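You operate a simulated robot arm through the tools that you are given. There is no shell and no other tool. Be economical: measure what you need, move in short steps, check, and stop when the job is done.

The job below is to be done with a simulated two-armed robot. You get a single attempt, and the scene is never put back.

JOB
Take the teal tea towel from the chair end of the table and hang it over the handle of the top drawer.
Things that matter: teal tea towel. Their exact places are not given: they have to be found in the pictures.

It is judged by the outcome, as a careful person would: the job done as asked, and still so three seconds after it is handed in. It fails if anything else is knocked over, pushed out of place, dropped, spilled or broken. Flat cloth is picked up by pressing the open fingertips on it (5 to 10 N) and closing them slowly along it; thin cloth reads only 2 to 8 mm in the jaws.

ROBOT AND FRAMES
Two 7-joint arms with two-finger parallel grippers on one trunk, on a base that drives. Base frame: it is fixed to the floor where the robot stands at the start and does not move with it; the origin is under the middle of the robot, x ahead of it, y to its left, z up. Readings come in mm, rad, newtons and seconds.
The left shoulder is at the start at [60, 143, 840], the right one opposite. With the tool pointing down near the work surface each hand reaches from about 320 to 740 mm from the robot's upright axis, wherever it stands, measured 20 degrees to its own side. Payload 1.57 kg a hand.
Tool frame (each hand has its own): the origin (TCP) lies between the finger pads and is the grasp point; the fingertips stand 30 mm ahead of it; z points along the fingers, y is the line along which they close. The gripper opens to 110 mm. The fingers are 24 mm wide and 12 mm thick; the gripper's body (48 by 112 mm) begins 78 mm behind the TCP.
Orientation is that of the tool frame in the base frame, as a unit quaternion [w, x, y, z]. With the fingers straight down and closing along the base's y, the tool's x points along the base's -x, its y along +y and its z along -z.

CONTROLS
- The arms move only by the tool move_arm. It takes "left_moves", "right_moves" or both (then of equal length, played together; a hand with none holds still); each is a list of rows, each a list of 7 numbers: the turn, a rotation vector about the base's x, y, z in rad, then the shift along the base's x, y, z in cm, then the gripper command, from -1 (shut) to 1 (fully open), values between in proportion. In form: [[rx, ry, rz, dx, dy, dz, jaw], ...]. A call has 1 to 20 rows; each row is the pose to reach, as a shift and turn from the pose commanded when the call began. Each row takes 0.2 s and may step no farther than 50 mm and 0.15 rad from the row before; otherwise, or with a gripper value out of range, the whole call is refused. A pose out of reach is approached as far as the arm can. The call stops where the force on the tool passes 40 N (or 10 N more than at its start, if that is more) or the arm is blocked; 0.2 s more then pass. Each finger travels about 45 mm/s and halts on what it meets, pressing with about 31 N; the grip force reading is that of the motor and also rises with nothing between the fingers. The clock runs only during rows and for 0.2 s after the last one: add rows that repeat a pose to give the fingers time. It gives the time, the measured TCP pose, the force on the tool (base axes), the opening and the grip force at its end, in the units of the frame above (readings bear some noise).
- Cameras (640 x 400 px; columns grow to the right, rows downward): "scene" is now at [52.1, -2.8, 1454.5]; the picture's right is [-0.05, -1.00, 0.00], its down [-0.71, 0.03, -0.71] and it looks along [0.71, -0.03, -0.71] (base axes); focal length 259 px, centre (320, 200). "left" rides on the left gripper at [70, -16, -141] in its tool frame; the picture's right is [0.23, 0.97, 0.00], its down [-0.85, 0.20, -0.48] and it looks along [-0.47, 0.11, 0.88] (tool axes); focal length 222 px, centre (320, 200). "right" rides on the right gripper at [70, 16, -141] in its tool frame; the picture's right is [-0.23, 0.97, 0.00], its down [-0.86, -0.20, -0.48] and it looks along [-0.47, -0.11, 0.88] (tool axes); focal length 222 px, centre (320, 200).
- capture(camera): a new picture of that camera. It takes no simulated time.
- slide_trunk(by): slides the trunk up (or, below 0, down) by that many mm; the arms and the scene camera ride with it, the base frame stays. It gives what a move gives, with no picture.
- roll_base(legs): drives the robot by 1 to 6 legs, each [ahead, left, turn to the left] in mm, mm and rad, along the robot's own axes; the way and the turn of a leg run together, so that a leg with both is an arc; at most 1500 mm and 3.142 rad a leg. The arms and the cameras ride along, it lands a little off, and it stops where it bumps. It gives what a move gives.
- pan_tilt(pan, tilt): turns the head with the scene camera to pan (to the left, within 1.501 rad either way) and tilt (down, from -0.506 to 1.204), counted from straight ahead of the robot. It gives what a move gives.
- point_at(camera, pixels): for up to 12 pixels [column, row] of the newest picture of that camera ("zoom" is the newest enlarged one), the place [x, y, z] in the base frame of the surface seen there, good to about 2 mm. It takes no simulated time.
- zoom(camera, box): a new picture of the part [left, top, right, bottom] of that camera's present view, enlarged. It takes no simulated time.
- sign_off(): hands the job in; it is judged then, once.

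Keep the steps short. Do not move on a guess: measure, check each grasp and each placing, and mend mistakes. In all there are 80 turns and 70 pictures (those below and enlarged ones count). Leave the grippers open and the arms clear of the work at the hand-in unless told otherwise, and finish with a single line.

The tools are called after ">>>" as a command line: name --argument value ..., lists and objects as JSON in quotes. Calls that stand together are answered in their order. move_arm: Moves the arms, as the interface text tells. Its arguments: {"type":"object","properties":{"left_moves":{"type":"array"},"right_moves":{"type":"array"}},"required":[]} The other tools are called the same way: slide_trunk (by) slides the trunk up or down; roll_base (legs) drives the base; pan_tilt (pan, tilt) turns the head that bears the scene camera; capture (camera) takes a picture; point_at (camera, pixels) gives the place of the surface under pixels of a picture; zoom (camera, box) takes an enlarged picture of a part of a camera's view; sign_off () hands the job in.

At the start:

```text
t: 0.0
left_ee_pos: [433.4, 224.6, 973.8]
left_ee_rot: [0.0, 0.0, 1.0, 0.0]
left_contact_force: [0.3, 0.8, 0.2]
left_gripper_width: 110.1
left_gripper_force: 0.1
right_ee_pos: [586.4, -221.4, 958.9]
right_ee_rot: [0.0, 0.0, 1.0, 0.0]
right_contact_force: [0.7, -0.2, 0.2]
right_gripper_width: 110.1
right_gripper_force: 0.1
trunk travel left (down, up): [-438.0, 152.0]
robot x, y, heading: [2.2, -0.7, -0.001]
head pan, tilt: [-0.049, 0.787]
```

scene: 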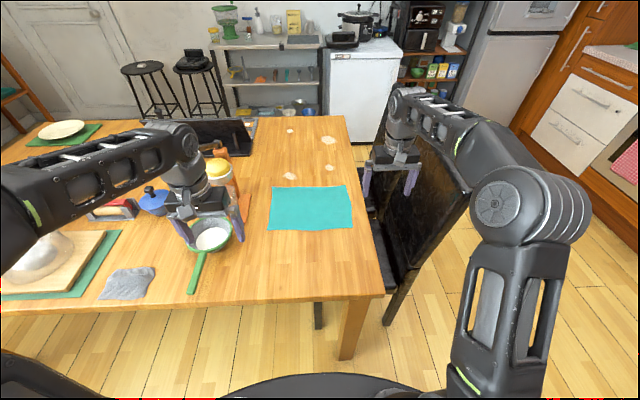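
right: 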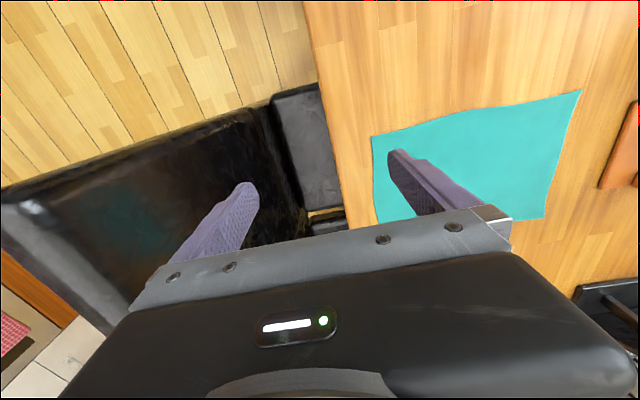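
left: 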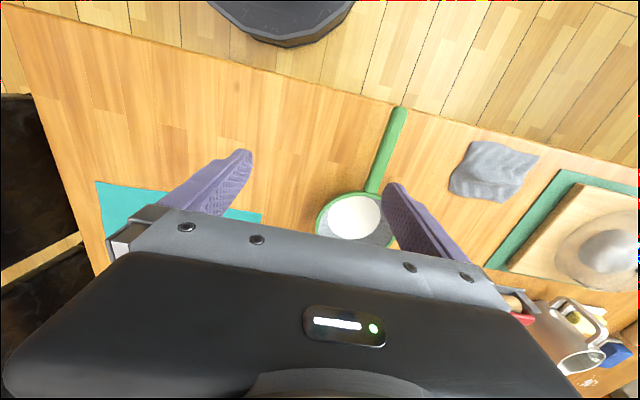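

The teal towel lies flat at about (310,208) in the scene picture, near the chair. Drawers are at the right edge. I measure the towel's corners first.

>>> point_at --camera "scene" --pixels '[[273, 188], [345, 186], [352, 228], [270, 229], [310, 208], [347, 116], [383, 295], [380, 200], [440, 180], [590, 90], [568, 132], [605, 75]]'

>>> pan_tilt --pan -0.9 --tilt 0.6

>>> capture --camera "scene"

```text
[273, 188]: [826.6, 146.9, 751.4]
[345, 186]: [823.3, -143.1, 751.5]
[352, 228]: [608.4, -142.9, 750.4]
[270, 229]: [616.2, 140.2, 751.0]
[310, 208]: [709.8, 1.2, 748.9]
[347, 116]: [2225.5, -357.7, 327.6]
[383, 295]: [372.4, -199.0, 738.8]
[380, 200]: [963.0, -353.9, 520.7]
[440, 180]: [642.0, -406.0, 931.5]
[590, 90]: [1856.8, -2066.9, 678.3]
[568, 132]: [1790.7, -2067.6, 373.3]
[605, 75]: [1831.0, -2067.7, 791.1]
```

```text
t: 1.2
left_ee_pos: [434.0, 224.1, 974.8]
left_ee_rot: [0.0, 0.0, 1.0, 0.0]
left_contact_force: [0.3, 0.4, 0.5]
left_gripper_width: 109.9
left_gripper_force: 0.1
right_ee_pos: [586.2, -221.3, 960.0]
right_ee_rot: [-0.001, 0.0, 1.0, 0.0]
right_contact_force: [0.2, -0.5, 0.5]
right_gripper_width: 110.2
right_gripper_force: 0.1
trunk travel left (down, up): [-438.0, 152.0]
robot x, y, heading: [0.6, -2.9, -0.002]
head pan, tilt: [-0.901, 0.6]
```

```text
66 pictures are left
```

scene: 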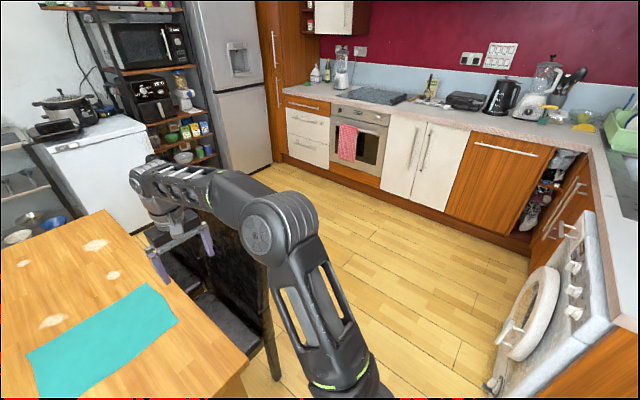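

The drawer unit sits left of the oven: a small wooden top drawer (308,104) over two white ones. I enlarge it.

>>> zoom --camera "scene" --box '[270, 80, 400, 190]'

>>> zoom --camera "scene" --box '[440, 110, 640, 300]'

```text
3.64 times, centred on (335, 135) of scene
```

zoom: 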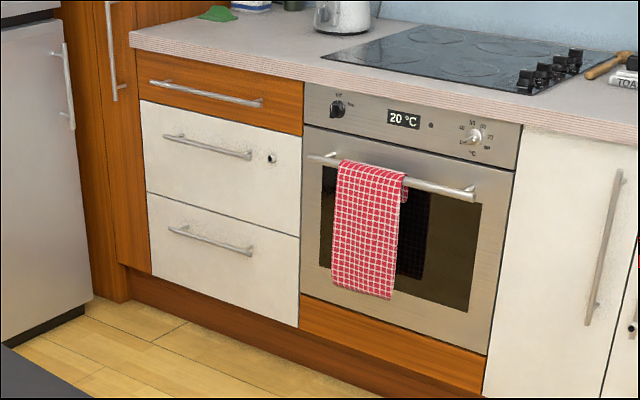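

```text
2.11 times, centred on (540, 205) of scene
```

zoom: 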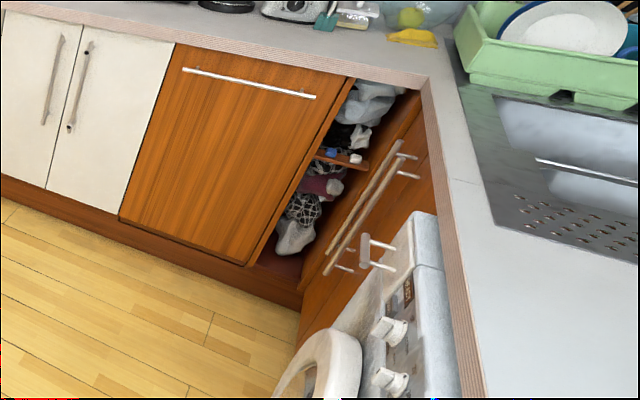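

The top drawer is the wooden one with a long bar handle. I zoom in on it and measure.

>>> zoom --camera "scene" --box '[280, 85, 340, 122]'

```text
10.67 times, centred on (310, 104) of scene
```

zoom: 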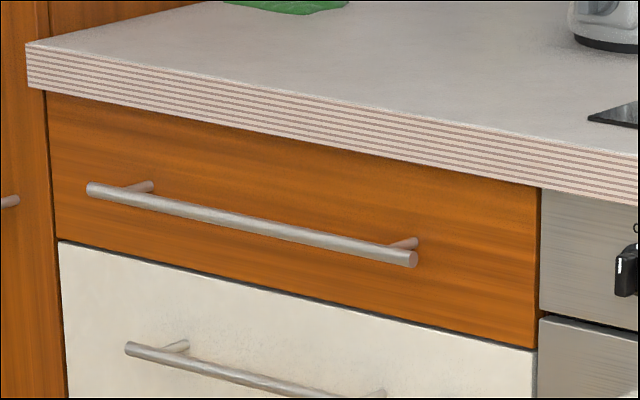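

>>> point_at --camera "zoom" --pixels '[[95, 190], [180, 209], [250, 225], [330, 242], [405, 258], [300, 270], [250, 180], [30, 70], [400, 150], [150, 186], [300, 60], [270, 355]]'

```text
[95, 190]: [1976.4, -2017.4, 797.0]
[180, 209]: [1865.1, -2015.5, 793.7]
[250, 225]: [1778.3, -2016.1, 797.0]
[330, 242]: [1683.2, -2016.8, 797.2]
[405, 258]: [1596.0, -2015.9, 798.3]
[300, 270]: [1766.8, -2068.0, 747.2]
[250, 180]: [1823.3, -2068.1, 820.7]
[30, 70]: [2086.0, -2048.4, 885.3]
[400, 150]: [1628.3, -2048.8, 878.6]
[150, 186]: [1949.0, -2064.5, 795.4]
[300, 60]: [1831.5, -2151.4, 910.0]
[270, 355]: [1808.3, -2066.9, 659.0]
```

The bar runs along x from about 1590 to 1980 at y≈-2022, z≈797. The drawer face is at y≈-2068 and the counter edge at y≈-2048. I also measure the chair, floor and obstacles for the drive.

>>> capture --camera "scene"

>>> point_at --camera "scene" --pixels '[[225, 235], [255, 270], [275, 380], [190, 290], [500, 340], [490, 385], [580, 380], [400, 300], [450, 395], [380, 385], [440, 225], [100, 350]]'

>>> pan_tilt --pan -1.5 --tilt 0.6

>>> capture --camera "scene"

```text
62 pictures are left
```

scene: 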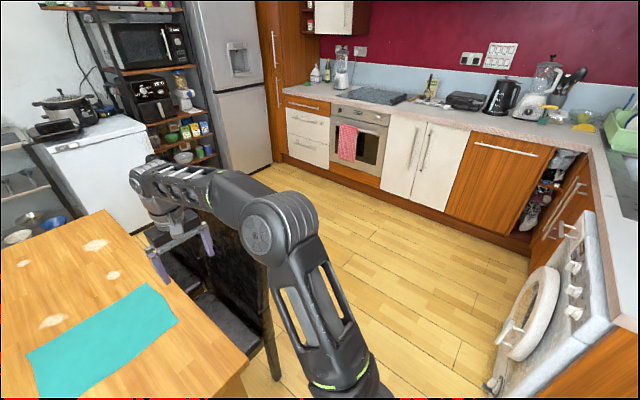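

```text
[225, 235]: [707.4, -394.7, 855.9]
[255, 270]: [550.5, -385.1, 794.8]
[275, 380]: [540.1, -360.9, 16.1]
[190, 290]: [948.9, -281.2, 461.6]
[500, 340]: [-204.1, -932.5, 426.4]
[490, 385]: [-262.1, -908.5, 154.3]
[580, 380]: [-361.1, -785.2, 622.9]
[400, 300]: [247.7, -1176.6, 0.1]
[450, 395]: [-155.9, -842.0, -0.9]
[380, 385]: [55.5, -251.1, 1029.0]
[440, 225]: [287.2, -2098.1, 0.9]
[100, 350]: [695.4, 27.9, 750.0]
```

```text
t: 2.2
left_ee_pos: [434.1, 223.5, 973.7]
left_ee_rot: [0.0, -0.001, 1.0, 0.0]
left_contact_force: [0.7, 1.0, -0.1]
left_gripper_width: 109.8
left_gripper_force: 0.0
right_ee_pos: [586.3, -220.8, 959.2]
right_ee_rot: [0.0, -0.001, 1.0, -0.001]
right_contact_force: [-1.1, 0.5, -0.3]
right_gripper_width: 110.1
right_gripper_force: 0.1
trunk travel left (down, up): [-438.0, 152.0]
robot x, y, heading: [-2.4, 0.6, -0.0]
head pan, tilt: [-1.499, 0.6]
```

```text
61 pictures are left
```

scene: 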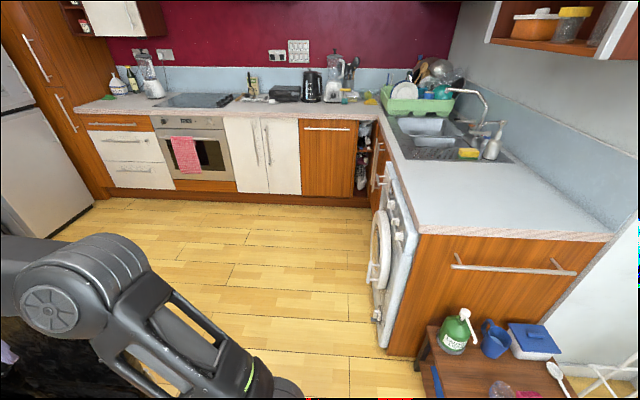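

The open floor runs right of the robot, with the washing machine at x<-200 and the chair at x 540–950, y≈-280 to -450. I plan to pinch the towel with both hands, jaws closing along x, as a ridge parallel to y. That leaves a flap on each side, so I can lower it over the bar. I turn both wrists a quarter turn while high, moving toward the towel.

>>> pan_tilt --pan 0 --tilt 0.85

>>> roll_base --legs '[[50, 0, 0]]'

>>> move_arm --left_moves '[[0, 0, -0.14, 0, 0, 0, 0], [0, 0, -0.28, 0, 0, 0, 0], [0, 0, -0.42, 0, 0, 0, 0], [0, 0, -0.56, 0, 0, 0, 0], [0, 0, -0.7, 0, 0, 0, 0], [0, 0, -0.84, 0, 0, 0, 0], [0, 0, -0.98, 0, 0, 0, 0], [0, 0, -1.12, 0, 0, 0, 0], [0, 0, -1.26, 0, 0, 0, 0], [0, 0, -1.4, 0, 0, 0, 0], [0, 0, -1.5, 0, 0, 0, 0], [0, 0, -1.571, 0, 0, 0, 0]]' --right_moves '[[0, 0, 0.14, 0, 0, 0, 0], [0, 0, 0.28, 0, 0, 0, 0], [0, 0, 0.42, 0, 0, 0, 0], [0, 0, 0.56, 0, 0, 0, 0], [0, 0, 0.7, 0, 0, 0, 0], [0, 0, 0.84, 0, 0, 0, 0], [0, 0, 0.98, 0, 0, 0, 0], [0, 0, 1.12, 0, 0, 0, 0], [0, 0, 1.26, 0, 0, 0, 0], [0, 0, 1.4, 0, 0, 0, 0], [0, 0, 1.5, 0, 0, 0, 0], [0, 0, 1.571, 0, 0, 0, 0]]'

>>> capture --camera "scene"

```text
t: 3.8
left_ee_pos: [433.0, 225.8, 973.5]
left_ee_rot: [0.0, 0.001, 1.0, 0.001]
left_contact_force: [-0.5, -0.1, -0.4]
left_gripper_width: 109.7
left_gripper_force: 0.1
right_ee_pos: [586.6, -221.0, 960.1]
right_ee_rot: [-0.001, 0.0, 1.0, 0.0]
right_contact_force: [0.1, 0.2, 0.6]
right_gripper_width: 109.9
right_gripper_force: 0.1
trunk travel left (down, up): [-438.0, 152.0]
robot x, y, heading: [4.7, -5.2, -0.006]
head pan, tilt: [0.0, 0.85]
```

```text
t: 4.7
left_ee_pos: [484.9, 225.6, 973.6]
left_ee_rot: [-0.001, 0.0, 1.0, -0.001]
left_contact_force: [0.2, 0.1, -0.2]
left_gripper_width: 109.9
left_gripper_force: 0.0
right_ee_pos: [638.2, -219.9, 958.0]
right_ee_rot: [-0.001, -0.001, 1.0, 0.0]
right_contact_force: [-0.6, -0.1, -0.5]
right_gripper_width: 109.9
right_gripper_force: 0.0
trunk travel left (down, up): [-438.0, 152.0]
robot x, y, heading: [52.3, -3.6, 0.002]
head pan, tilt: [0.0, 0.85]
```

```text
t: 7.3
left_ee_pos: [484.1, 225.6, 973.7]
left_ee_rot: [0.0, 0.708, 0.707, 0.0]
left_contact_force: [0.4, 0.1, 0.9]
left_gripper_width: 55.0
left_gripper_force: 0.1
right_ee_pos: [635.9, -221.1, 959.2]
right_ee_rot: [-0.001, 0.709, -0.706, 0.0]
right_contact_force: [-0.8, -0.1, -0.3]
right_gripper_width: 54.9
right_gripper_force: 0.1
trunk travel left (down, up): [-438.0, 152.0]
robot x, y, heading: [50.6, -0.5, 0.001]
head pan, tilt: [0.0, 0.85]
```

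```text
60 pictures are left
```

scene: 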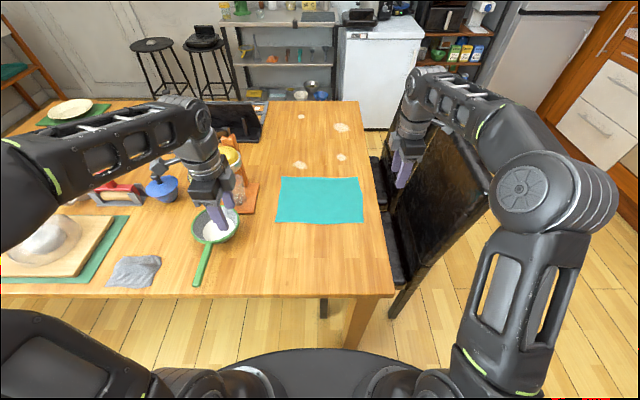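

The wrists turned without trouble. I re-measure the towel, the bare table beside it, the chair back and nearby objects.

>>> point_at --camera "scene" --pixels '[[282, 178], [358, 179], [362, 222], [277, 221], [320, 200], [320, 240], [265, 200], [375, 200], [440, 140], [487, 180], [232, 162], [247, 195]]'

```text
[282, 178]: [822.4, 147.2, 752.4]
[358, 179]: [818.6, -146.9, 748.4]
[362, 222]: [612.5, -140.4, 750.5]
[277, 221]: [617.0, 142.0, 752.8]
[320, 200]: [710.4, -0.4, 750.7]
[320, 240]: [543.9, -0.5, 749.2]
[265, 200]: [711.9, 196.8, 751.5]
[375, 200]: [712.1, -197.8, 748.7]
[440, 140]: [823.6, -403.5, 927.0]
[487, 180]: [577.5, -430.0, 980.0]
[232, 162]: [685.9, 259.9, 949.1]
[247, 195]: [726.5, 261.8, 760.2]
```

The table is at z≈749 and the towel spans x 612–823, y ±144. I move both hands above it at x≈733, y≈±110, with the jaws at 50 mm and still high.

>>> move_arm --left_moves '[[0, 0, 0, 4, -2, 0, -0.09], [0, 0, 0, 8, -4, 0, -0.09], [0, 0, 0, 12, -6, -1, -0.09], [0, 0, 0, 16, -8, -2, -0.09], [0, 0, 0, 20, -10, -5, -0.09], [0, 0, 0, 23, -11, -8, -0.09], [0, 0, 0, 24.9, -11.6, -9.4, -0.09]]' --right_moves '[[0, 0, 0, 2, 2, 0, -0.09], [0, 0, 0, 4, 4, 0, -0.09], [0, 0, 0, 6, 6, -1, -0.09], [0, 0, 0, 8, 8, -2, -0.09], [0, 0, 0, 9, 10, -5, -0.09], [0, 0, 0, 9.7, 11.1, -7, -0.09], [0, 0, 0, 9.7, 11.1, -7.9, -0.09]]'

>>> capture --camera "scene"

```text
refused: row 5 steps farther than a row can; nothing moved
```

```text
59 pictures are left
```

scene: 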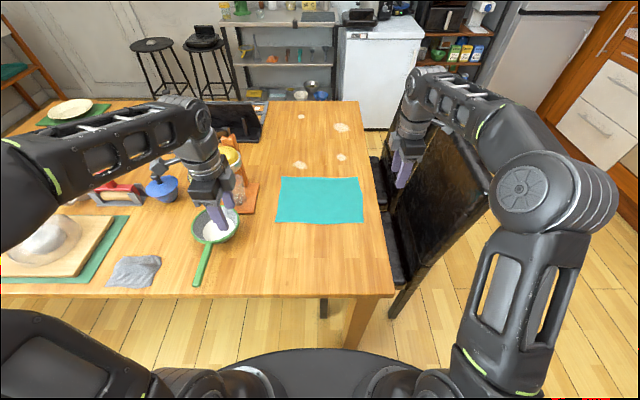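

The move was refused because one row's step was too long. I resend it with smaller rows.

>>> move_arm --left_moves '[[0, 0, 0, 4, -2, 0, -0.09], [0, 0, 0, 8, -4, 0, -0.09], [0, 0, 0, 12, -6, -1, -0.09], [0, 0, 0, 16, -8, -2, -0.09], [0, 0, 0, 19, -9.5, -4, -0.09], [0, 0, 0, 22, -10.5, -6, -0.09], [0, 0, 0, 24, -11.6, -8, -0.09], [0, 0, 0, 24.9, -11.6, -9.4, -0.09]]' --right_moves '[[0, 0, 0, 2, 2, 0, -0.09], [0, 0, 0, 4, 4, 0, -0.09], [0, 0, 0, 6, 6, -1, -0.09], [0, 0, 0, 8, 8, -2, -0.09], [0, 0, 0, 9, 10, -4, -0.09], [0, 0, 0, 9.7, 11.1, -6, -0.09], [0, 0, 0, 9.7, 11.1, -7, -0.09], [0, 0, 0, 9.7, 11.1, -7.9, -0.09]]'

>>> capture --camera "scene"

```text
t: 9.1
left_ee_pos: [682.6, 123.7, 926.7]
left_ee_rot: [0.003, 0.708, 0.706, 0.002]
left_contact_force: [-0.5, 0.0, 0.5]
left_gripper_width: 50.0
left_gripper_force: 0.0
left hand out of reach, approached as far as the arm can: row 6, 7, 8
right_ee_pos: [707.9, -101.9, 886.4]
right_ee_rot: [0.003, -0.706, 0.708, -0.001]
right_contact_force: [-0.4, 0.3, 0.3]
right_gripper_width: 50.2
right_gripper_force: 0.0
right hand out of reach, approached as far as the arm can: row 2, 3, 4, 5, 6, 7, 8
trunk travel left (down, up): [-438.0, 152.0]
robot x, y, heading: [49.4, 1.3, 0.0]
head pan, tilt: [0.0, 0.85]
```

```text
58 pictures are left
```

scene: 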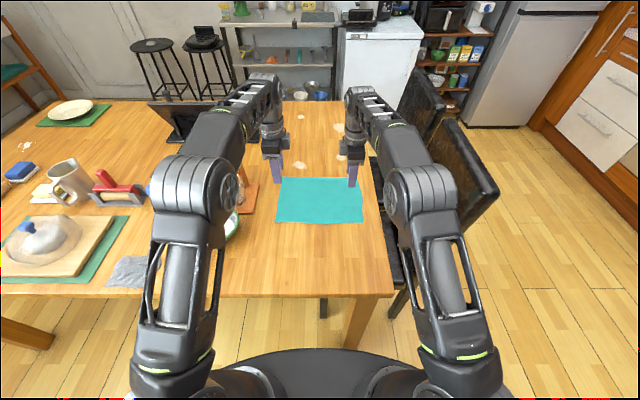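

Both hands run short of reach. I check the clearance between the base front (320,352) and the table edge (320,297) before driving closer.

>>> point_at --camera "scene" --pixels '[[320, 352], [320, 370], [320, 296], [320, 290], [270, 358], [380, 360], [350, 345], [495, 195], [465, 130], [250, 365]]'

```text
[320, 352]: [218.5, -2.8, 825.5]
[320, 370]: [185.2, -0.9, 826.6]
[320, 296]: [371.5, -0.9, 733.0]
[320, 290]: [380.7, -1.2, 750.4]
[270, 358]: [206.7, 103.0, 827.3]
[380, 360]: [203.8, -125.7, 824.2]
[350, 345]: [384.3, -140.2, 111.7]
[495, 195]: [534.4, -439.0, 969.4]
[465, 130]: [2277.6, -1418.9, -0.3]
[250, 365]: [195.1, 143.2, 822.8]
```

The trunk front has about 150 mm to the table edge, and a table leg stands at x≈384. I won't drive closer, since reach improves lower down. I lower both hands 5 cm and see where they settle.

>>> move_arm --left_moves '[[0, 0, 0, 0, 0, -2.5, -0.09], [0, 0, 0, 0, 0, -5, -0.09], [0, 0, 0, 0, 0, -5, -0.09]]' --right_moves '[[0, 0, 0, 0, 0, -2.5, -0.09], [0, 0, 0, 0, 0, -5, -0.09], [0, 0, 0, 0, 0, -5, -0.09]]'

```text
t: 9.9
left_ee_pos: [682.4, 127.3, 876.6]
left_ee_rot: [0.0, 0.707, 0.707, 0.0]
left_contact_force: [-0.3, 0.5, 0.4]
left_gripper_width: 49.8
left_gripper_force: 0.1
right_ee_pos: [708.5, -99.2, 836.8]
right_ee_rot: [0.0, 0.707, -0.707, -0.001]
right_contact_force: [0.6, 0.8, -0.2]
right_gripper_width: 50.1
right_gripper_force: 0.1
trunk travel left (down, up): [-438.0, 152.0]
robot x, y, heading: [50.2, 1.3, -0.001]
head pan, tilt: [0.0, 0.85]
```

The moves count from the clipped pose. I bring both to (728, ±110, 815).

>>> move_arm --left_moves '[[0, 0, 0, 0, -0.5, -3.5, -0.09], [0, 0, 0, 2.2, -1.2, -6.1, -0.09], [0, 0, 0, 4.6, -1.7, -6.1, -0.09], [0, 0, 0, 4.6, -1.7, -6.1, -0.09]]' --right_moves '[[0, 0, 0, 0, -0.5, -1, -0.09], [0, 0, 0, 1, -1, -2.2, -0.09], [0, 0, 0, 2, -1.1, -2.2, -0.09], [0, 0, 0, 2, -1.1, -2.2, -0.09]]'

>>> capture --camera "scene"

>>> capture --camera "left"

```text
t: 10.9
left_ee_pos: [729.6, 110.7, 815.5]
left_ee_rot: [0.0, 0.708, 0.707, 0.001]
left_contact_force: [0.6, 0.5, 0.3]
left_gripper_width: 50.4
left_gripper_force: 0.0
right_ee_pos: [729.2, -112.1, 816.2]
right_ee_rot: [0.0, 0.708, -0.706, 0.0]
right_contact_force: [-0.2, -0.4, 0.3]
right_gripper_width: 50.3
right_gripper_force: 0.2
trunk travel left (down, up): [-438.0, 152.0]
robot x, y, heading: [49.8, 3.1, -0.002]
head pan, tilt: [0.0, 0.85]
```

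```text
57 pictures are left
```

scene: 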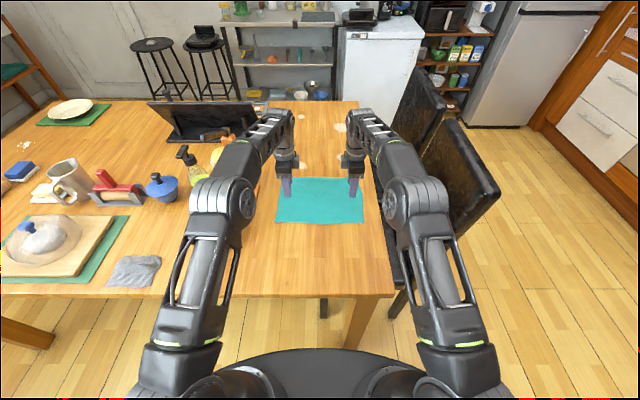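

```text
56 pictures are left
```

left: 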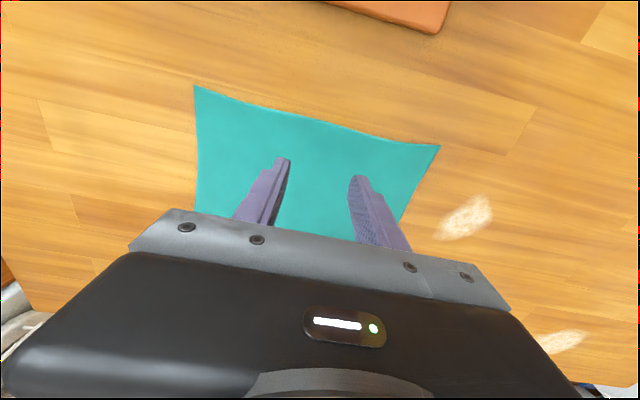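

Both hands are over the cloth. I lower to just above the surface.

>>> move_arm --left_moves '[[0, 0, 0, 0, 0, -1.5, -0.09], [0, 0, 0, 0, 0, -2.7, -0.09], [0, 0, 0, 0, 0, -3.3, -0.09], [0, 0, 0, 0, 0, -3.5, -0.09], [0, 0, 0, 0, 0, -3.5, -0.09]]' --right_moves '[[0, 0, 0, 0, 0, -1.5, -0.09], [0, 0, 0, 0, 0, -2.7, -0.09], [0, 0, 0, 0, 0, -3.3, -0.09], [0, 0, 0, 0, 0, -3.5, -0.09], [0, 0, 0, 0, 0, -3.5, -0.09]]'

```text
t: 12.1
left_ee_pos: [728.2, 111.1, 781.4]
left_ee_rot: [0.0, 0.707, 0.707, 0.001]
left_contact_force: [0.2, 1.2, 5.3]
left_gripper_width: 49.7
left_gripper_force: 0.0
right_ee_pos: [730.0, -111.0, 781.2]
right_ee_rot: [0.0, 0.707, -0.707, 0.0]
right_contact_force: [1.6, -0.6, 1.8]
right_gripper_width: 50.2
right_gripper_force: 0.1
trunk travel left (down, up): [-438.0, 152.0]
robot x, y, heading: [51.6, -1.5, 0.0]
head pan, tilt: [0.0, 0.85]
```

The left hand presses 5 N and the right 2 N. I press both a touch more before closing.

>>> move_arm --left_moves '[[0, 0, 0, 0, 0, -0.05, -0.09], [0, 0, 0, 0, 0, -0.05, -0.09]]' --right_moves '[[0, 0, 0, 0, 0, -0.1, -0.09], [0, 0, 0, 0, 0, -0.1, -0.09]]'

```text
t: 12.7
left_ee_pos: [728.0, 109.6, 781.5]
left_ee_rot: [0.001, 0.707, 0.707, 0.001]
left_contact_force: [1.6, 1.6, 8.0]
left_gripper_width: 49.5
left_gripper_force: 0.1
right_ee_pos: [729.2, -110.7, 781.6]
right_ee_rot: [0.0, 0.707, -0.707, 0.001]
right_contact_force: [2.3, 1.2, 7.3]
right_gripper_width: 49.6
right_gripper_force: 0.0
trunk travel left (down, up): [-438.0, 152.0]
robot x, y, heading: [52.0, 3.2, 0.001]
head pan, tilt: [0.0, 0.85]
```

Both press 7–8 N. I close slowly along the cloth.

>>> move_arm --left_moves '[[0, 0, 0, 0, 0, 0, -0.17], [0, 0, 0, 0, 0, 0, -0.25], [0, 0, 0, 0, 0, 0, -0.33], [0, 0, 0, 0, 0, 0, -0.41], [0, 0, 0, 0, 0, 0, -0.49], [0, 0, 0, 0, 0, 0, -0.57], [0, 0, 0, 0, 0, 0, -0.65], [0, 0, 0, 0, 0, 0, -0.73], [0, 0, 0, 0, 0, 0, -0.81], [0, 0, 0, 0, 0, 0, -0.89], [0, 0, 0, 0, 0, 0, -1], [0, 0, 0, 0, 0, 0, -1], [0, 0, 0, 0, 0, 0, -1]]' --right_moves '[[0, 0, 0, 0, 0, 0, -0.17], [0, 0, 0, 0, 0, 0, -0.25], [0, 0, 0, 0, 0, 0, -0.33], [0, 0, 0, 0, 0, 0, -0.41], [0, 0, 0, 0, 0, 0, -0.49], [0, 0, 0, 0, 0, 0, -0.57], [0, 0, 0, 0, 0, 0, -0.65], [0, 0, 0, 0, 0, 0, -0.73], [0, 0, 0, 0, 0, 0, -0.81], [0, 0, 0, 0, 0, 0, -0.89], [0, 0, 0, 0, 0, 0, -1], [0, 0, 0, 0, 0, 0, -1], [0, 0, 0, 0, 0, 0, -1]]'

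>>> zoom --camera "scene" --box '[240, 120, 400, 240]'

```text
t: 15.5
left_ee_pos: [727.7, 111.7, 779.6]
left_ee_rot: [0.001, 0.707, 0.707, 0.0]
left_contact_force: [1.7, -0.6, 8.3]
left_gripper_width: 2.5
left_gripper_force: 23.7
right_ee_pos: [727.8, -110.0, 780.8]
right_ee_rot: [0.0, 0.707, -0.707, 0.0]
right_contact_force: [0.6, 1.5, 13.2]
right_gripper_width: 2.3
right_gripper_force: 23.9
trunk travel left (down, up): [-438.0, 152.0]
robot x, y, heading: [46.3, -1.4, 0.003]
head pan, tilt: [0.0, 0.85]
```

```text
3.33 times, centred on (320, 180) of scene
```

zoom: 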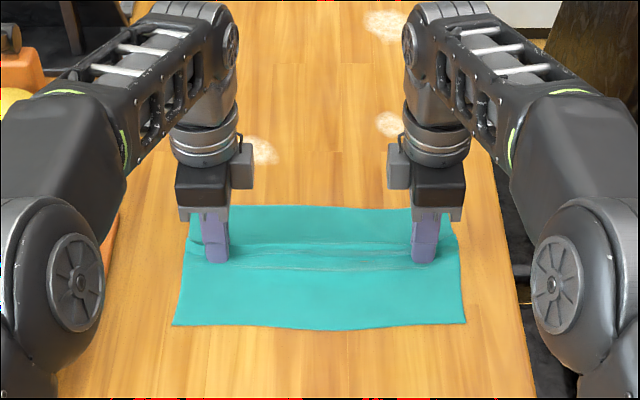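

Both jaws read about 2.4 mm with a ridge between them. I lift gently, drawing back slightly to stay in reach.

>>> move_arm --left_moves '[[0, 0, 0, 0, 0, 2, -1], [0, 0, 0, 0, 0, 4, -1], [0, 0, 0, -1, 0, 6, -1], [0, 0, 0, -3, 0, 8, -1], [0, 0, 0, -5, 0, 11, -1], [0, 0, 0, -7, 0, 14, -1], [0, 0, 0, -9, 0, 16, -1], [0, 0, 0, -9, 0, 16, -1]]' --right_moves '[[0, 0, 0, 0, 0, 2, -1], [0, 0, 0, 0, 0, 4, -1], [0, 0, 0, -1, 0, 6, -1], [0, 0, 0, -3, 0, 8, -1], [0, 0, 0, -5, 0, 11, -1], [0, 0, 0, -7, 0, 14, -1], [0, 0, 0, -9, 0, 16, -1], [0, 0, 0, -9, 0, 16, -1]]'

>>> capture --camera "scene"

>>> capture --camera "left"

```text
t: 17.3
left_ee_pos: [638.8, 111.0, 940.3]
left_ee_rot: [0.0, 0.707, 0.707, 0.0]
left_contact_force: [-0.4, -1.2, -0.5]
left_gripper_width: 2.0
left_gripper_force: 23.7
right_ee_pos: [639.0, -110.2, 939.3]
right_ee_rot: [0.0, 0.707, -0.707, -0.001]
right_contact_force: [-1.1, 1.2, 0.1]
right_gripper_width: 2.4
right_gripper_force: 24.2
trunk travel left (down, up): [-438.0, 152.0]
robot x, y, heading: [49.0, -1.3, 0.001]
head pan, tilt: [0.0, 0.85]
```

```text
54 pictures are left
```

scene: 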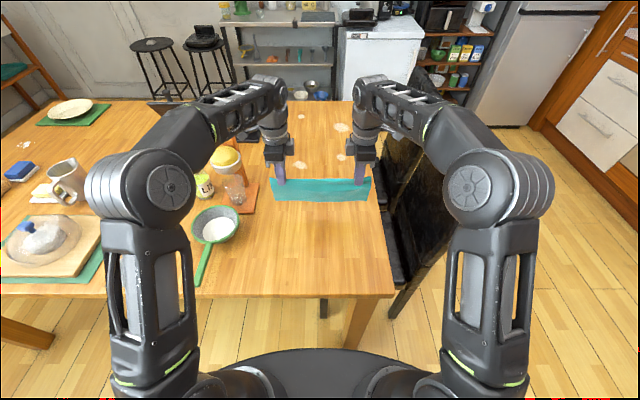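

```text
53 pictures are left
```

left: 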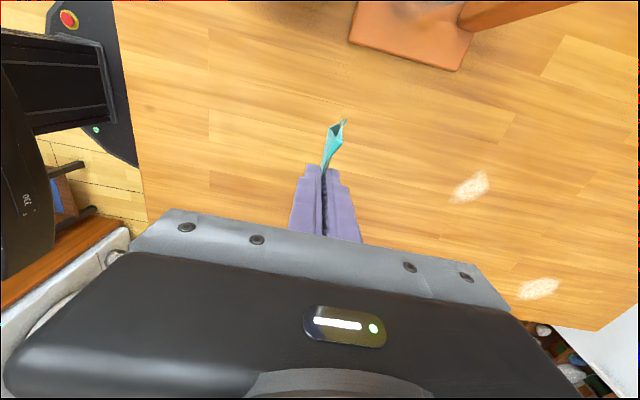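

The towel hangs cleanly between both hands, with the shorter flap on the far side as intended. I raise the trunk and then the arms, so it clears the chair backs (z≈980) while turning.

>>> slide_trunk --by 148

>>> move_arm --left_moves '[[0, 0, 0, -2, 0, 2, -1], [0, 0, 0, -4, 0, 4, -1], [0, 0, 0, -6, 0, 6, -1], [0, 0, 0, -8, 0, 8, -1], [0, 0, 0, -10, 0, 10, -1], [0, 0, 0, -10, 0, 10, -1]]' --right_moves '[[0, 0, 0, -2, 0, 2, -1], [0, 0, 0, -4, 0, 4, -1], [0, 0, 0, -6, 0, 6, -1], [0, 0, 0, -8, 0, 8, -1], [0, 0, 0, -10, 0, 10, -1], [0, 0, 0, -10, 0, 10, -1]]'

>>> capture --camera "scene"

```text
t: 19.0
left_ee_pos: [639.4, 111.3, 1088.1]
left_ee_rot: [0.0, 0.708, 0.707, 0.001]
left_contact_force: [-0.4, -0.1, -0.7]
left_gripper_width: 2.1
left_gripper_force: 23.7
right_ee_pos: [638.9, -111.1, 1087.8]
right_ee_rot: [0.0, -0.707, 0.707, 0.001]
right_contact_force: [0.5, 0.5, -0.6]
right_gripper_width: 2.2
right_gripper_force: 23.9
trunk travel left (down, up): [-586.0, 4.0]
robot x, y, heading: [50.5, 3.0, 0.003]
head pan, tilt: [0.0, 0.85]
```

```text
t: 20.4
left_ee_pos: [565.7, 111.2, 1162.0]
left_ee_rot: [0.002, 0.707, 0.707, 0.001]
left_contact_force: [0.1, -0.1, -0.6]
left_gripper_width: 2.2
left_gripper_force: 23.5
left hand out of reach, approached as far as the arm can: row 4, 5, 6
right_ee_pos: [564.9, -109.9, 1162.0]
right_ee_rot: [-0.001, 0.708, -0.706, -0.001]
right_contact_force: [0.3, 0.4, 0.0]
right_gripper_width: 2.2
right_gripper_force: 23.6
right hand out of reach, approached as far as the arm can: row 4, 5, 6
trunk travel left (down, up): [-586.0, 4.0]
robot x, y, heading: [45.4, 1.2, 0.001]
head pan, tilt: [0.0, 0.85]
```

```text
52 pictures are left
```

scene: 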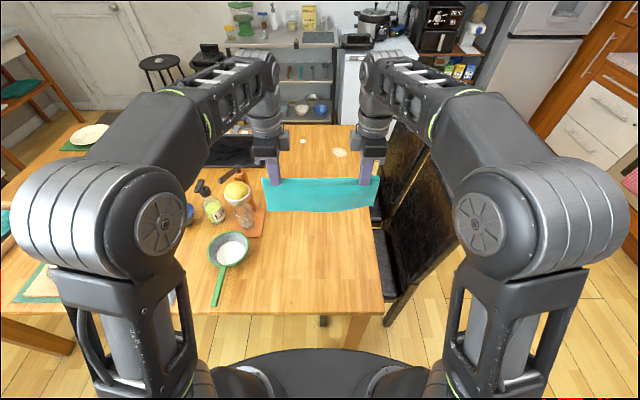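

The towel's bottom is at about z 1040, above the chair. I back up to the start spot and turn right a quarter.

>>> roll_base --legs '[[-45, 0, 0], [0, 0, -0.785], [0, 0, -0.785]]'

>>> pan_tilt --pan 0.3 --tilt 0.7

>>> capture --camera "scene"

```text
t: 25.5
left_ee_pos: [107.7, -518.1, 1161.2]
left_ee_rot: [0.002, 1.0, -0.008, 0.0]
left_contact_force: [-0.5, -0.1, -0.7]
left_gripper_width: 2.3
left_gripper_force: 23.8
right_ee_pos: [-113.7, -513.2, 1161.4]
right_ee_rot: [0.0, 0.008, 1.0, -0.001]
right_contact_force: [1.2, -1.2, -0.2]
right_gripper_width: 2.0
right_gripper_force: 23.3
trunk travel left (down, up): [-586.0, 4.0]
robot x, y, heading: [6.6, 0.1, -1.585]
head pan, tilt: [0.0, 0.85]
```

```text
t: 26.3
left_ee_pos: [108.2, -517.7, 1160.9]
left_ee_rot: [0.0, 1.0, -0.008, 0.0]
left_contact_force: [-0.7, 0.1, -0.3]
left_gripper_width: 2.2
left_gripper_force: 24.2
right_ee_pos: [-114.2, -513.9, 1161.2]
right_ee_rot: [-0.001, 0.008, 1.0, -0.002]
right_contact_force: [0.6, -0.1, 0.3]
right_gripper_width: 2.4
right_gripper_force: 24.0
trunk travel left (down, up): [-586.0, 4.0]
robot x, y, heading: [4.0, -1.5, -1.59]
head pan, tilt: [0.3, 0.7]
```

```text
51 pictures are left
```

scene: 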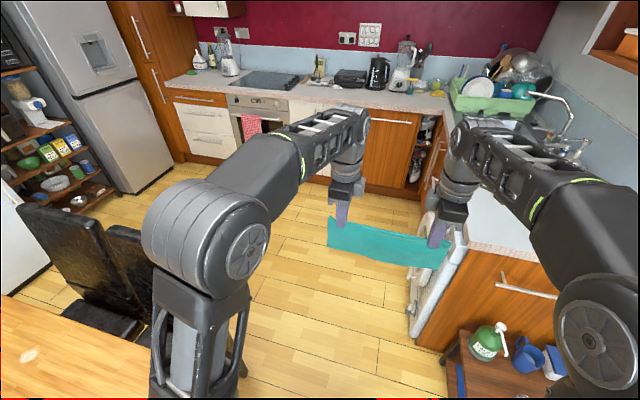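

I measure the low table and washing machine corners so the base clears them.

>>> point_at --camera "scene" --pixels '[[447, 362], [442, 345], [425, 335], [415, 310], [462, 385], [500, 330], [235, 330], [90, 325], [15, 215], [120, 235], [240, 385], [390, 290]]'

```text
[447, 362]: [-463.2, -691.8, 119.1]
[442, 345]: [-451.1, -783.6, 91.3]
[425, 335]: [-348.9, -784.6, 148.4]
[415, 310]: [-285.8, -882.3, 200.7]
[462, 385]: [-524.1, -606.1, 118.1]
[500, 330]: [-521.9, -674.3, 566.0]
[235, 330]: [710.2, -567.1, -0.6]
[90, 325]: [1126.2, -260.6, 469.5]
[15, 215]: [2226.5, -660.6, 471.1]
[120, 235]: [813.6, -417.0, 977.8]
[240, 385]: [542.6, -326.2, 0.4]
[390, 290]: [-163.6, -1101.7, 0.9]
```

The low table is at x<-450 and the washer at x<-165, so a curved path between them and the chair is clear. I drive ahead in stages, drifting left, and stop midway to check.

>>> roll_base --legs '[[350, 0, 0.015], [350, 130, 0], [350, 350, 0]]'

>>> pan_tilt --pan 0.5 --tilt 0.6

>>> capture --camera "scene"

```text
t: 33.1
left_ee_pos: [594.0, -1566.6, 1160.7]
left_ee_rot: [0.001, 1.0, -0.002, 0.0]
left_contact_force: [-1.0, 0.3, -0.6]
left_gripper_width: 2.2
left_gripper_force: 23.7
right_ee_pos: [372.5, -1566.3, 1162.2]
right_ee_rot: [0.0, 0.001, 1.0, -0.001]
right_contact_force: [1.0, 0.2, 0.3]
right_gripper_width: 2.3
right_gripper_force: 23.9
trunk travel left (down, up): [-586.0, 4.0]
robot x, y, heading: [485.7, -1050.1, -1.576]
head pan, tilt: [0.3, 0.7]
```

```text
t: 33.8
left_ee_pos: [592.7, -1565.7, 1161.4]
left_ee_rot: [0.001, 1.0, -0.001, -0.001]
left_contact_force: [-1.1, -1.1, -0.7]
left_gripper_width: 2.3
left_gripper_force: 23.9
right_ee_pos: [371.8, -1565.4, 1161.1]
right_ee_rot: [-0.001, 0.002, 1.0, -0.001]
right_contact_force: [0.7, 0.8, -0.6]
right_gripper_width: 2.3
right_gripper_force: 24.7
trunk travel left (down, up): [-586.0, 4.0]
robot x, y, heading: [486.4, -1053.8, -1.573]
head pan, tilt: [0.499, 0.6]
```

```text
50 pictures are left
```

scene: 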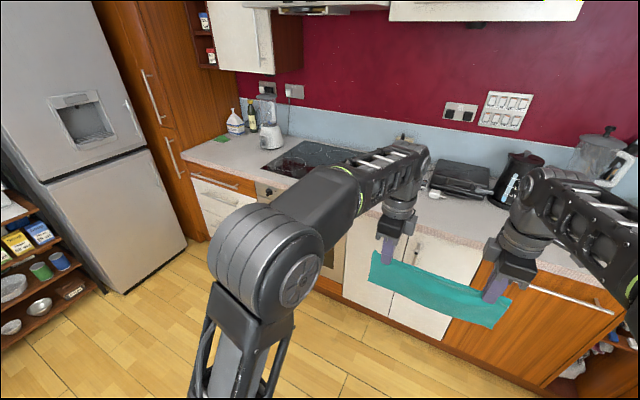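

>>> point_at --camera "scene" --pixels '[[125, 290], [125, 100], [160, 170], [150, 95], [180, 155], [70, 255], [185, 240], [280, 370], [150, 300]]'

>>> roll_base --legs '[[0, 600, 0], [0, 500, 0]]'

>>> pan_tilt --pan 0.0 --tilt 0.7

>>> capture --camera "scene"

```text
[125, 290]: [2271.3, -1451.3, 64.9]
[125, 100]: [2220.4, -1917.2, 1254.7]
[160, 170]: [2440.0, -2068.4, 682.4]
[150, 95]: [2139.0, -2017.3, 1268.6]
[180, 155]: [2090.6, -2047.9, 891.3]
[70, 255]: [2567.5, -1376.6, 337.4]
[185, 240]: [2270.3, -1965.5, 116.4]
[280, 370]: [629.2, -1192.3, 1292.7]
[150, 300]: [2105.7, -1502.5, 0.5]
```

```text
t: 39.7
left_ee_pos: [1692.2, -1568.1, 1160.9]
left_ee_rot: [0.0, 1.0, -0.001, -0.001]
left_contact_force: [-0.8, 0.5, -0.1]
left_gripper_width: 2.1
left_gripper_force: 23.5
right_ee_pos: [1471.2, -1567.7, 1160.6]
right_ee_rot: [0.0, 0.001, 1.0, -0.002]
right_contact_force: [1.0, 0.3, 0.2]
right_gripper_width: 2.1
right_gripper_force: 23.6
trunk travel left (down, up): [-586.0, 4.0]
robot x, y, heading: [1581.8, -1053.6, -1.57]
head pan, tilt: [0.499, 0.6]
```

```text
t: 40.6
left_ee_pos: [1693.5, -1568.1, 1160.5]
left_ee_rot: [0.001, 1.0, -0.002, -0.001]
left_contact_force: [-1.1, 0.1, -0.4]
left_gripper_width: 2.1
left_gripper_force: 23.4
right_ee_pos: [1470.9, -1567.5, 1160.9]
right_ee_rot: [0.0, 0.001, 1.0, 0.0]
right_contact_force: [0.6, 0.6, -0.5]
right_gripper_width: 2.3
right_gripper_force: 23.6
trunk travel left (down, up): [-586.0, 4.0]
robot x, y, heading: [1581.7, -1053.4, -1.575]
head pan, tilt: [0.0, 0.7]
```

```text
49 pictures are left
```

scene: 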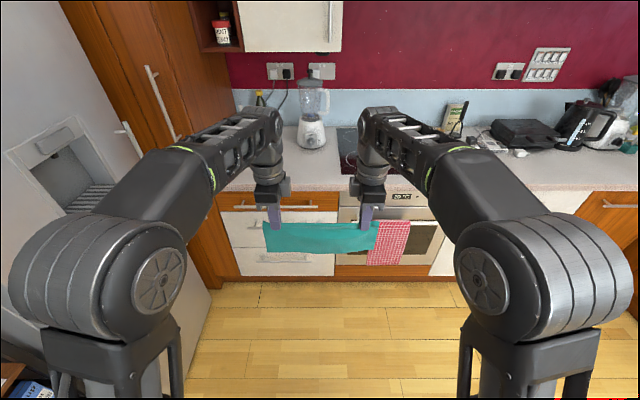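

I'm clear of the fridge (face at x≈2270). Next I line up at x≈1770, lower the trunk 100 mm, and move ahead to y≈-1380, with the towel's bottom still above the counter.

>>> roll_base --legs '[[0, 188, 0.005], [300, 0, 0]]'

>>> slide_trunk --by -100

>>> move_arm --left_moves '[[-0.12, 0, 0, 0, 0, 0, -1], [-0.24, 0, 0, 0, 0, 0, -1], [-0.35, 0, 0, 0, 0, 0, -1], [-0.35, 0, 0, 0, 0, 0, -1]]' --right_moves '[[-0.12, 0, 0, 0, 0, 0, -1], [-0.24, 0, 0, 0, 0, 0, -1], [-0.35, 0, 0, 0, 0, 0, -1], [-0.35, 0, 0, 0, 0, 0, -1]]'

>>> capture --camera "scene"

>>> capture --camera "left"

```text
t: 43.8
left_ee_pos: [1882.7, -1865.0, 1160.6]
left_ee_rot: [0.001, 1.0, 0.001, -0.001]
left_contact_force: [-0.7, 0.5, 0.4]
left_gripper_width: 2.1
left_gripper_force: 23.8
right_ee_pos: [1660.8, -1867.2, 1160.1]
right_ee_rot: [0.0, -0.002, 1.0, -0.001]
right_contact_force: [0.8, -0.3, -0.8]
right_gripper_width: 2.4
right_gripper_force: 24.4
trunk travel left (down, up): [-586.0, 4.0]
robot x, y, heading: [1773.6, -1349.5, -1.565]
head pan, tilt: [0.0, 0.7]
```

```text
t: 45.1
left_ee_pos: [1881.9, -1864.5, 1062.3]
left_ee_rot: [0.002, 1.0, 0.001, -0.001]
left_contact_force: [-0.6, 0.8, 0.6]
left_gripper_width: 2.2
left_gripper_force: 23.3
right_ee_pos: [1661.6, -1865.7, 1061.1]
right_ee_rot: [0.0, 0.0, 1.0, -0.001]
right_contact_force: [0.2, 0.1, -0.6]
right_gripper_width: 2.5
right_gripper_force: 23.9
trunk travel left (down, up): [-486.0, 104.0]
robot x, y, heading: [1770.8, -1347.6, -1.567]
head pan, tilt: [0.0, 0.7]
```

```text
t: 46.1
left_ee_pos: [1882.7, -1865.0, 1061.0]
left_ee_rot: [0.177, 0.984, 0.0, -0.001]
left_contact_force: [-0.9, -0.6, 0.7]
left_gripper_width: 2.3
left_gripper_force: 23.7
right_ee_pos: [1662.4, -1865.8, 1061.8]
right_ee_rot: [0.001, -0.001, 0.984, -0.176]
right_contact_force: [0.6, 0.1, 0.3]
right_gripper_width: 2.2
right_gripper_force: 23.8
trunk travel left (down, up): [-486.0, 104.0]
robot x, y, heading: [1771.4, -1349.7, -1.566]
head pan, tilt: [0.0, 0.7]
```

```text
48 pictures are left
```

scene: 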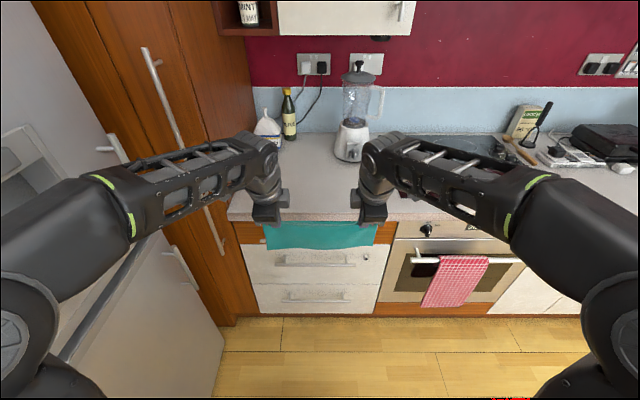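

```text
47 pictures are left
```

left: 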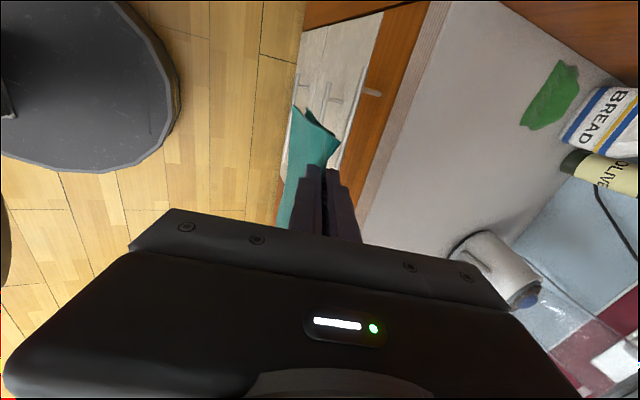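

The towel hangs in front of the drawers. I look closer at the flaps from the left hand's camera and check the left arm's clearance to the fridge.

>>> zoom --camera "left" --box '[240, 80, 400, 240]'

>>> point_at --camera "scene" --pixels '[[5, 180], [40, 200], [20, 260], [30, 310], [105, 150], [70, 330], [320, 235], [270, 248], [370, 246]]'

```text
2.50 times, centred on (320, 160) of left
```

zoom: 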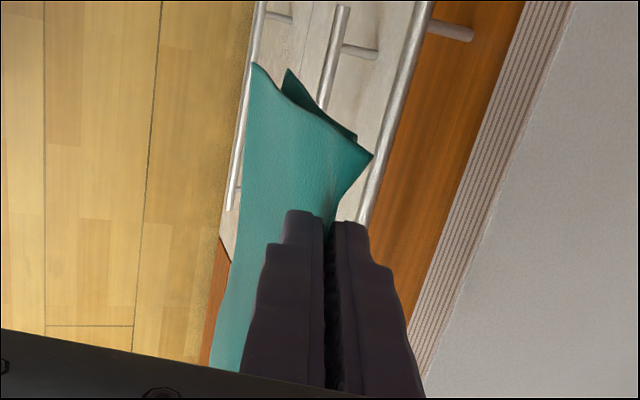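

```text
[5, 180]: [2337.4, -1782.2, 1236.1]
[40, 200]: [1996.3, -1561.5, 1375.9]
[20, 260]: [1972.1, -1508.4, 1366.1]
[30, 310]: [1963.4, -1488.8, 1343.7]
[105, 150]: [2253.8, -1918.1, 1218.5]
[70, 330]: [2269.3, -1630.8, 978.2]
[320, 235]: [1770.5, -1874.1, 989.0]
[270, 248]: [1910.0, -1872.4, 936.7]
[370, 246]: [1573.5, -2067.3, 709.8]
```

I measure the two flap corners in that enlarged picture.

>>> point_at --camera "zoom" --pixels '[[256, 72], [289, 76], [300, 98], [366, 156], [350, 135], [315, 110], [328, 218], [400, 100], [340, 60]]'

```text
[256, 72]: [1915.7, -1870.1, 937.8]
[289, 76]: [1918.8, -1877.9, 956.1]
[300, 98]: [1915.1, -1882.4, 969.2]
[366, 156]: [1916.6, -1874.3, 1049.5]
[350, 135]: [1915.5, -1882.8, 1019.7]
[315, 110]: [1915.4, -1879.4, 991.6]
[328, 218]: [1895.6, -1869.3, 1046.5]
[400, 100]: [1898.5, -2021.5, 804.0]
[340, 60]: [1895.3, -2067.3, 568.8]
```

The long flap's bottom is at z 938 and the short one's at 956, with the short one already on the drawer side. I drive 80 mm closer, then lower so the short flap will just clear the bar top (804).

>>> roll_base --legs '[[80, 0, -0.005]]'

>>> move_arm --left_moves '[[0, 0, 0, 0, 0, -3, -1], [0, 0, 0, 0, 0, -6, -1], [0, 0, 0, 0, 0, -9, -1], [0, 0, 0, 0, 0, -12, -1], [0, 0, 0, 0, 0, -13.5, -1], [0, 0, 0, 0, 0, -13.5, -1]]' --right_moves '[[0, 0, 0, 0, 0, -3, -1], [0, 0, 0, 0, 0, -6, -1], [0, 0, 0, 0, 0, -9, -1], [0, 0, 0, 0, 0, -12, -1], [0, 0, 0, 0, 0, -13.5, -1], [0, 0, 0, 0, 0, -13.5, -1]]'

>>> capture --camera "scene"

>>> zoom --camera "left" --box '[240, 40, 400, 240]'

```text
t: 47.2
left_ee_pos: [1880.2, -1945.7, 1061.2]
left_ee_rot: [0.175, 0.985, -0.001, -0.002]
left_contact_force: [-1.4, 0.1, -0.8]
left_gripper_width: 2.3
left_gripper_force: 24.1
right_ee_pos: [1658.8, -1944.9, 1059.2]
right_ee_rot: [0.0, 0.001, 0.985, -0.175]
right_contact_force: [1.7, -0.4, -0.1]
right_gripper_width: 1.9
right_gripper_force: 23.7
trunk travel left (down, up): [-486.0, 104.0]
robot x, y, heading: [1773.6, -1431.3, -1.575]
head pan, tilt: [0.0, 0.7]
```

```text
t: 48.6
left_ee_pos: [1879.3, -1945.7, 925.8]
left_ee_rot: [0.175, 0.985, -0.002, -0.001]
left_contact_force: [-1.9, -0.1, 0.1]
left_gripper_width: 2.5
left_gripper_force: 23.7
right_ee_pos: [1657.6, -1941.8, 926.3]
right_ee_rot: [0.0, 0.001, 0.985, -0.175]
right_contact_force: [1.1, 0.6, -0.7]
right_gripper_width: 2.4
right_gripper_force: 23.6
trunk travel left (down, up): [-486.0, 104.0]
robot x, y, heading: [1773.0, -1427.6, -1.57]
head pan, tilt: [0.0, 0.7]
```

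```text
45 pictures are left
```

scene: 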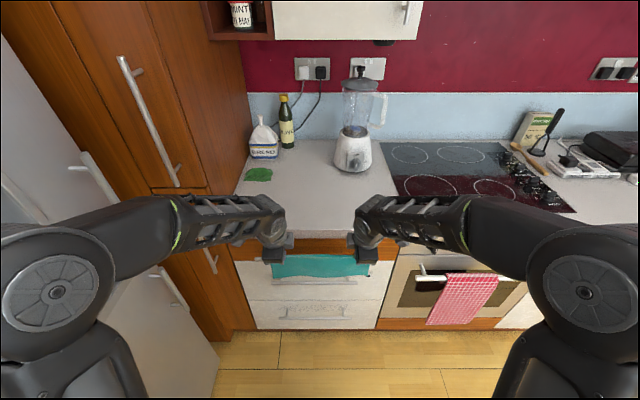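

```text
2.00 times, centred on (320, 140) of left
```

zoom: 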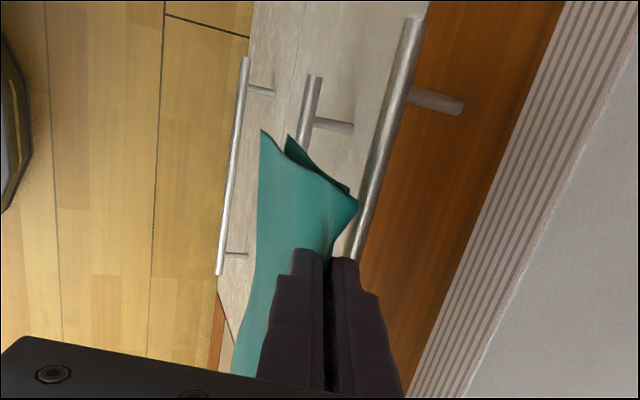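

I measure the flap bottoms along the width, and the left elbow's clearance.

>>> zoom --camera "scene" --box '[250, 220, 390, 300]'

>>> capture --camera "right"

>>> point_at --camera "scene" --pixels '[[10, 240], [30, 250], [5, 300], [20, 350], [180, 285], [90, 170]]'

```text
4.57 times, centred on (320, 260) of scene
```

zoom: 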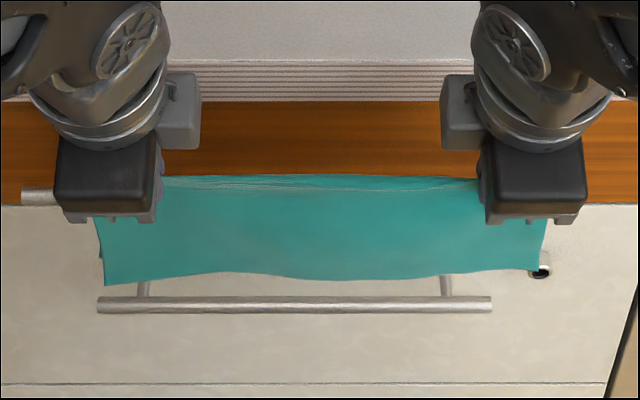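

```text
42 pictures are left
```

right: 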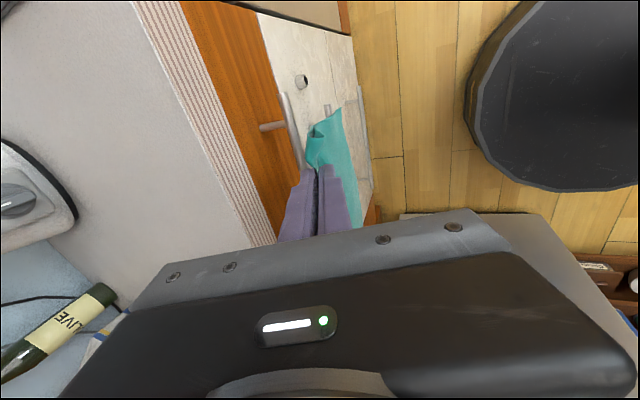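

```text
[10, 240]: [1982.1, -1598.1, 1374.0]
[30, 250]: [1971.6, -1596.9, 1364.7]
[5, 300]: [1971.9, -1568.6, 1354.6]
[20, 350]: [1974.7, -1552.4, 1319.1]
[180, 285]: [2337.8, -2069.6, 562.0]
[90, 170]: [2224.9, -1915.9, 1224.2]
```

The elbow is well clear of the fridge. I measure the flap corners at the right end.

>>> point_at --camera "zoom" --pixels '[[110, 280], [220, 270], [320, 276], [430, 272], [540, 262], [240, 190], [400, 190]]'

>>> zoom --camera "right" --box '[260, 80, 380, 200]'

```text
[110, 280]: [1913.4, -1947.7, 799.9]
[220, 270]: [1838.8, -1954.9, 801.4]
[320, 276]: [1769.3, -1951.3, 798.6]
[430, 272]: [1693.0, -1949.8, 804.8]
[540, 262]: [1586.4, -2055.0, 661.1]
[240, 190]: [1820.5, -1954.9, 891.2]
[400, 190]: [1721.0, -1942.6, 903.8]
```

```text
3.33 times, centred on (320, 140) of right
```

zoom: 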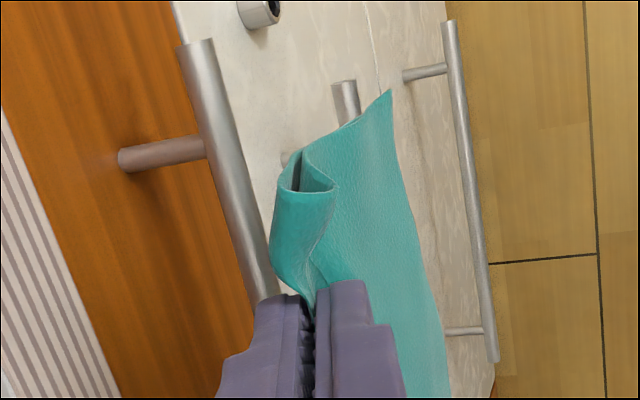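

At the right end the short flap looks curled. I measure its lower edge.

>>> point_at --camera "zoom" --pixels '[[297, 195], [330, 186], [285, 172], [298, 155], [388, 96], [278, 250], [350, 125], [312, 300], [283, 205]]'

```text
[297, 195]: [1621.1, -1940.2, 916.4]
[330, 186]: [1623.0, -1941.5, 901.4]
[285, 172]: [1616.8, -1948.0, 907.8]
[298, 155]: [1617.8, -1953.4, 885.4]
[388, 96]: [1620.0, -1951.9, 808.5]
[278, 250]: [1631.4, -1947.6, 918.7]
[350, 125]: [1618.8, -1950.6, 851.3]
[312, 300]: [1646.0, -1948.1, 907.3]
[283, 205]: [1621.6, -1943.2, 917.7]
```

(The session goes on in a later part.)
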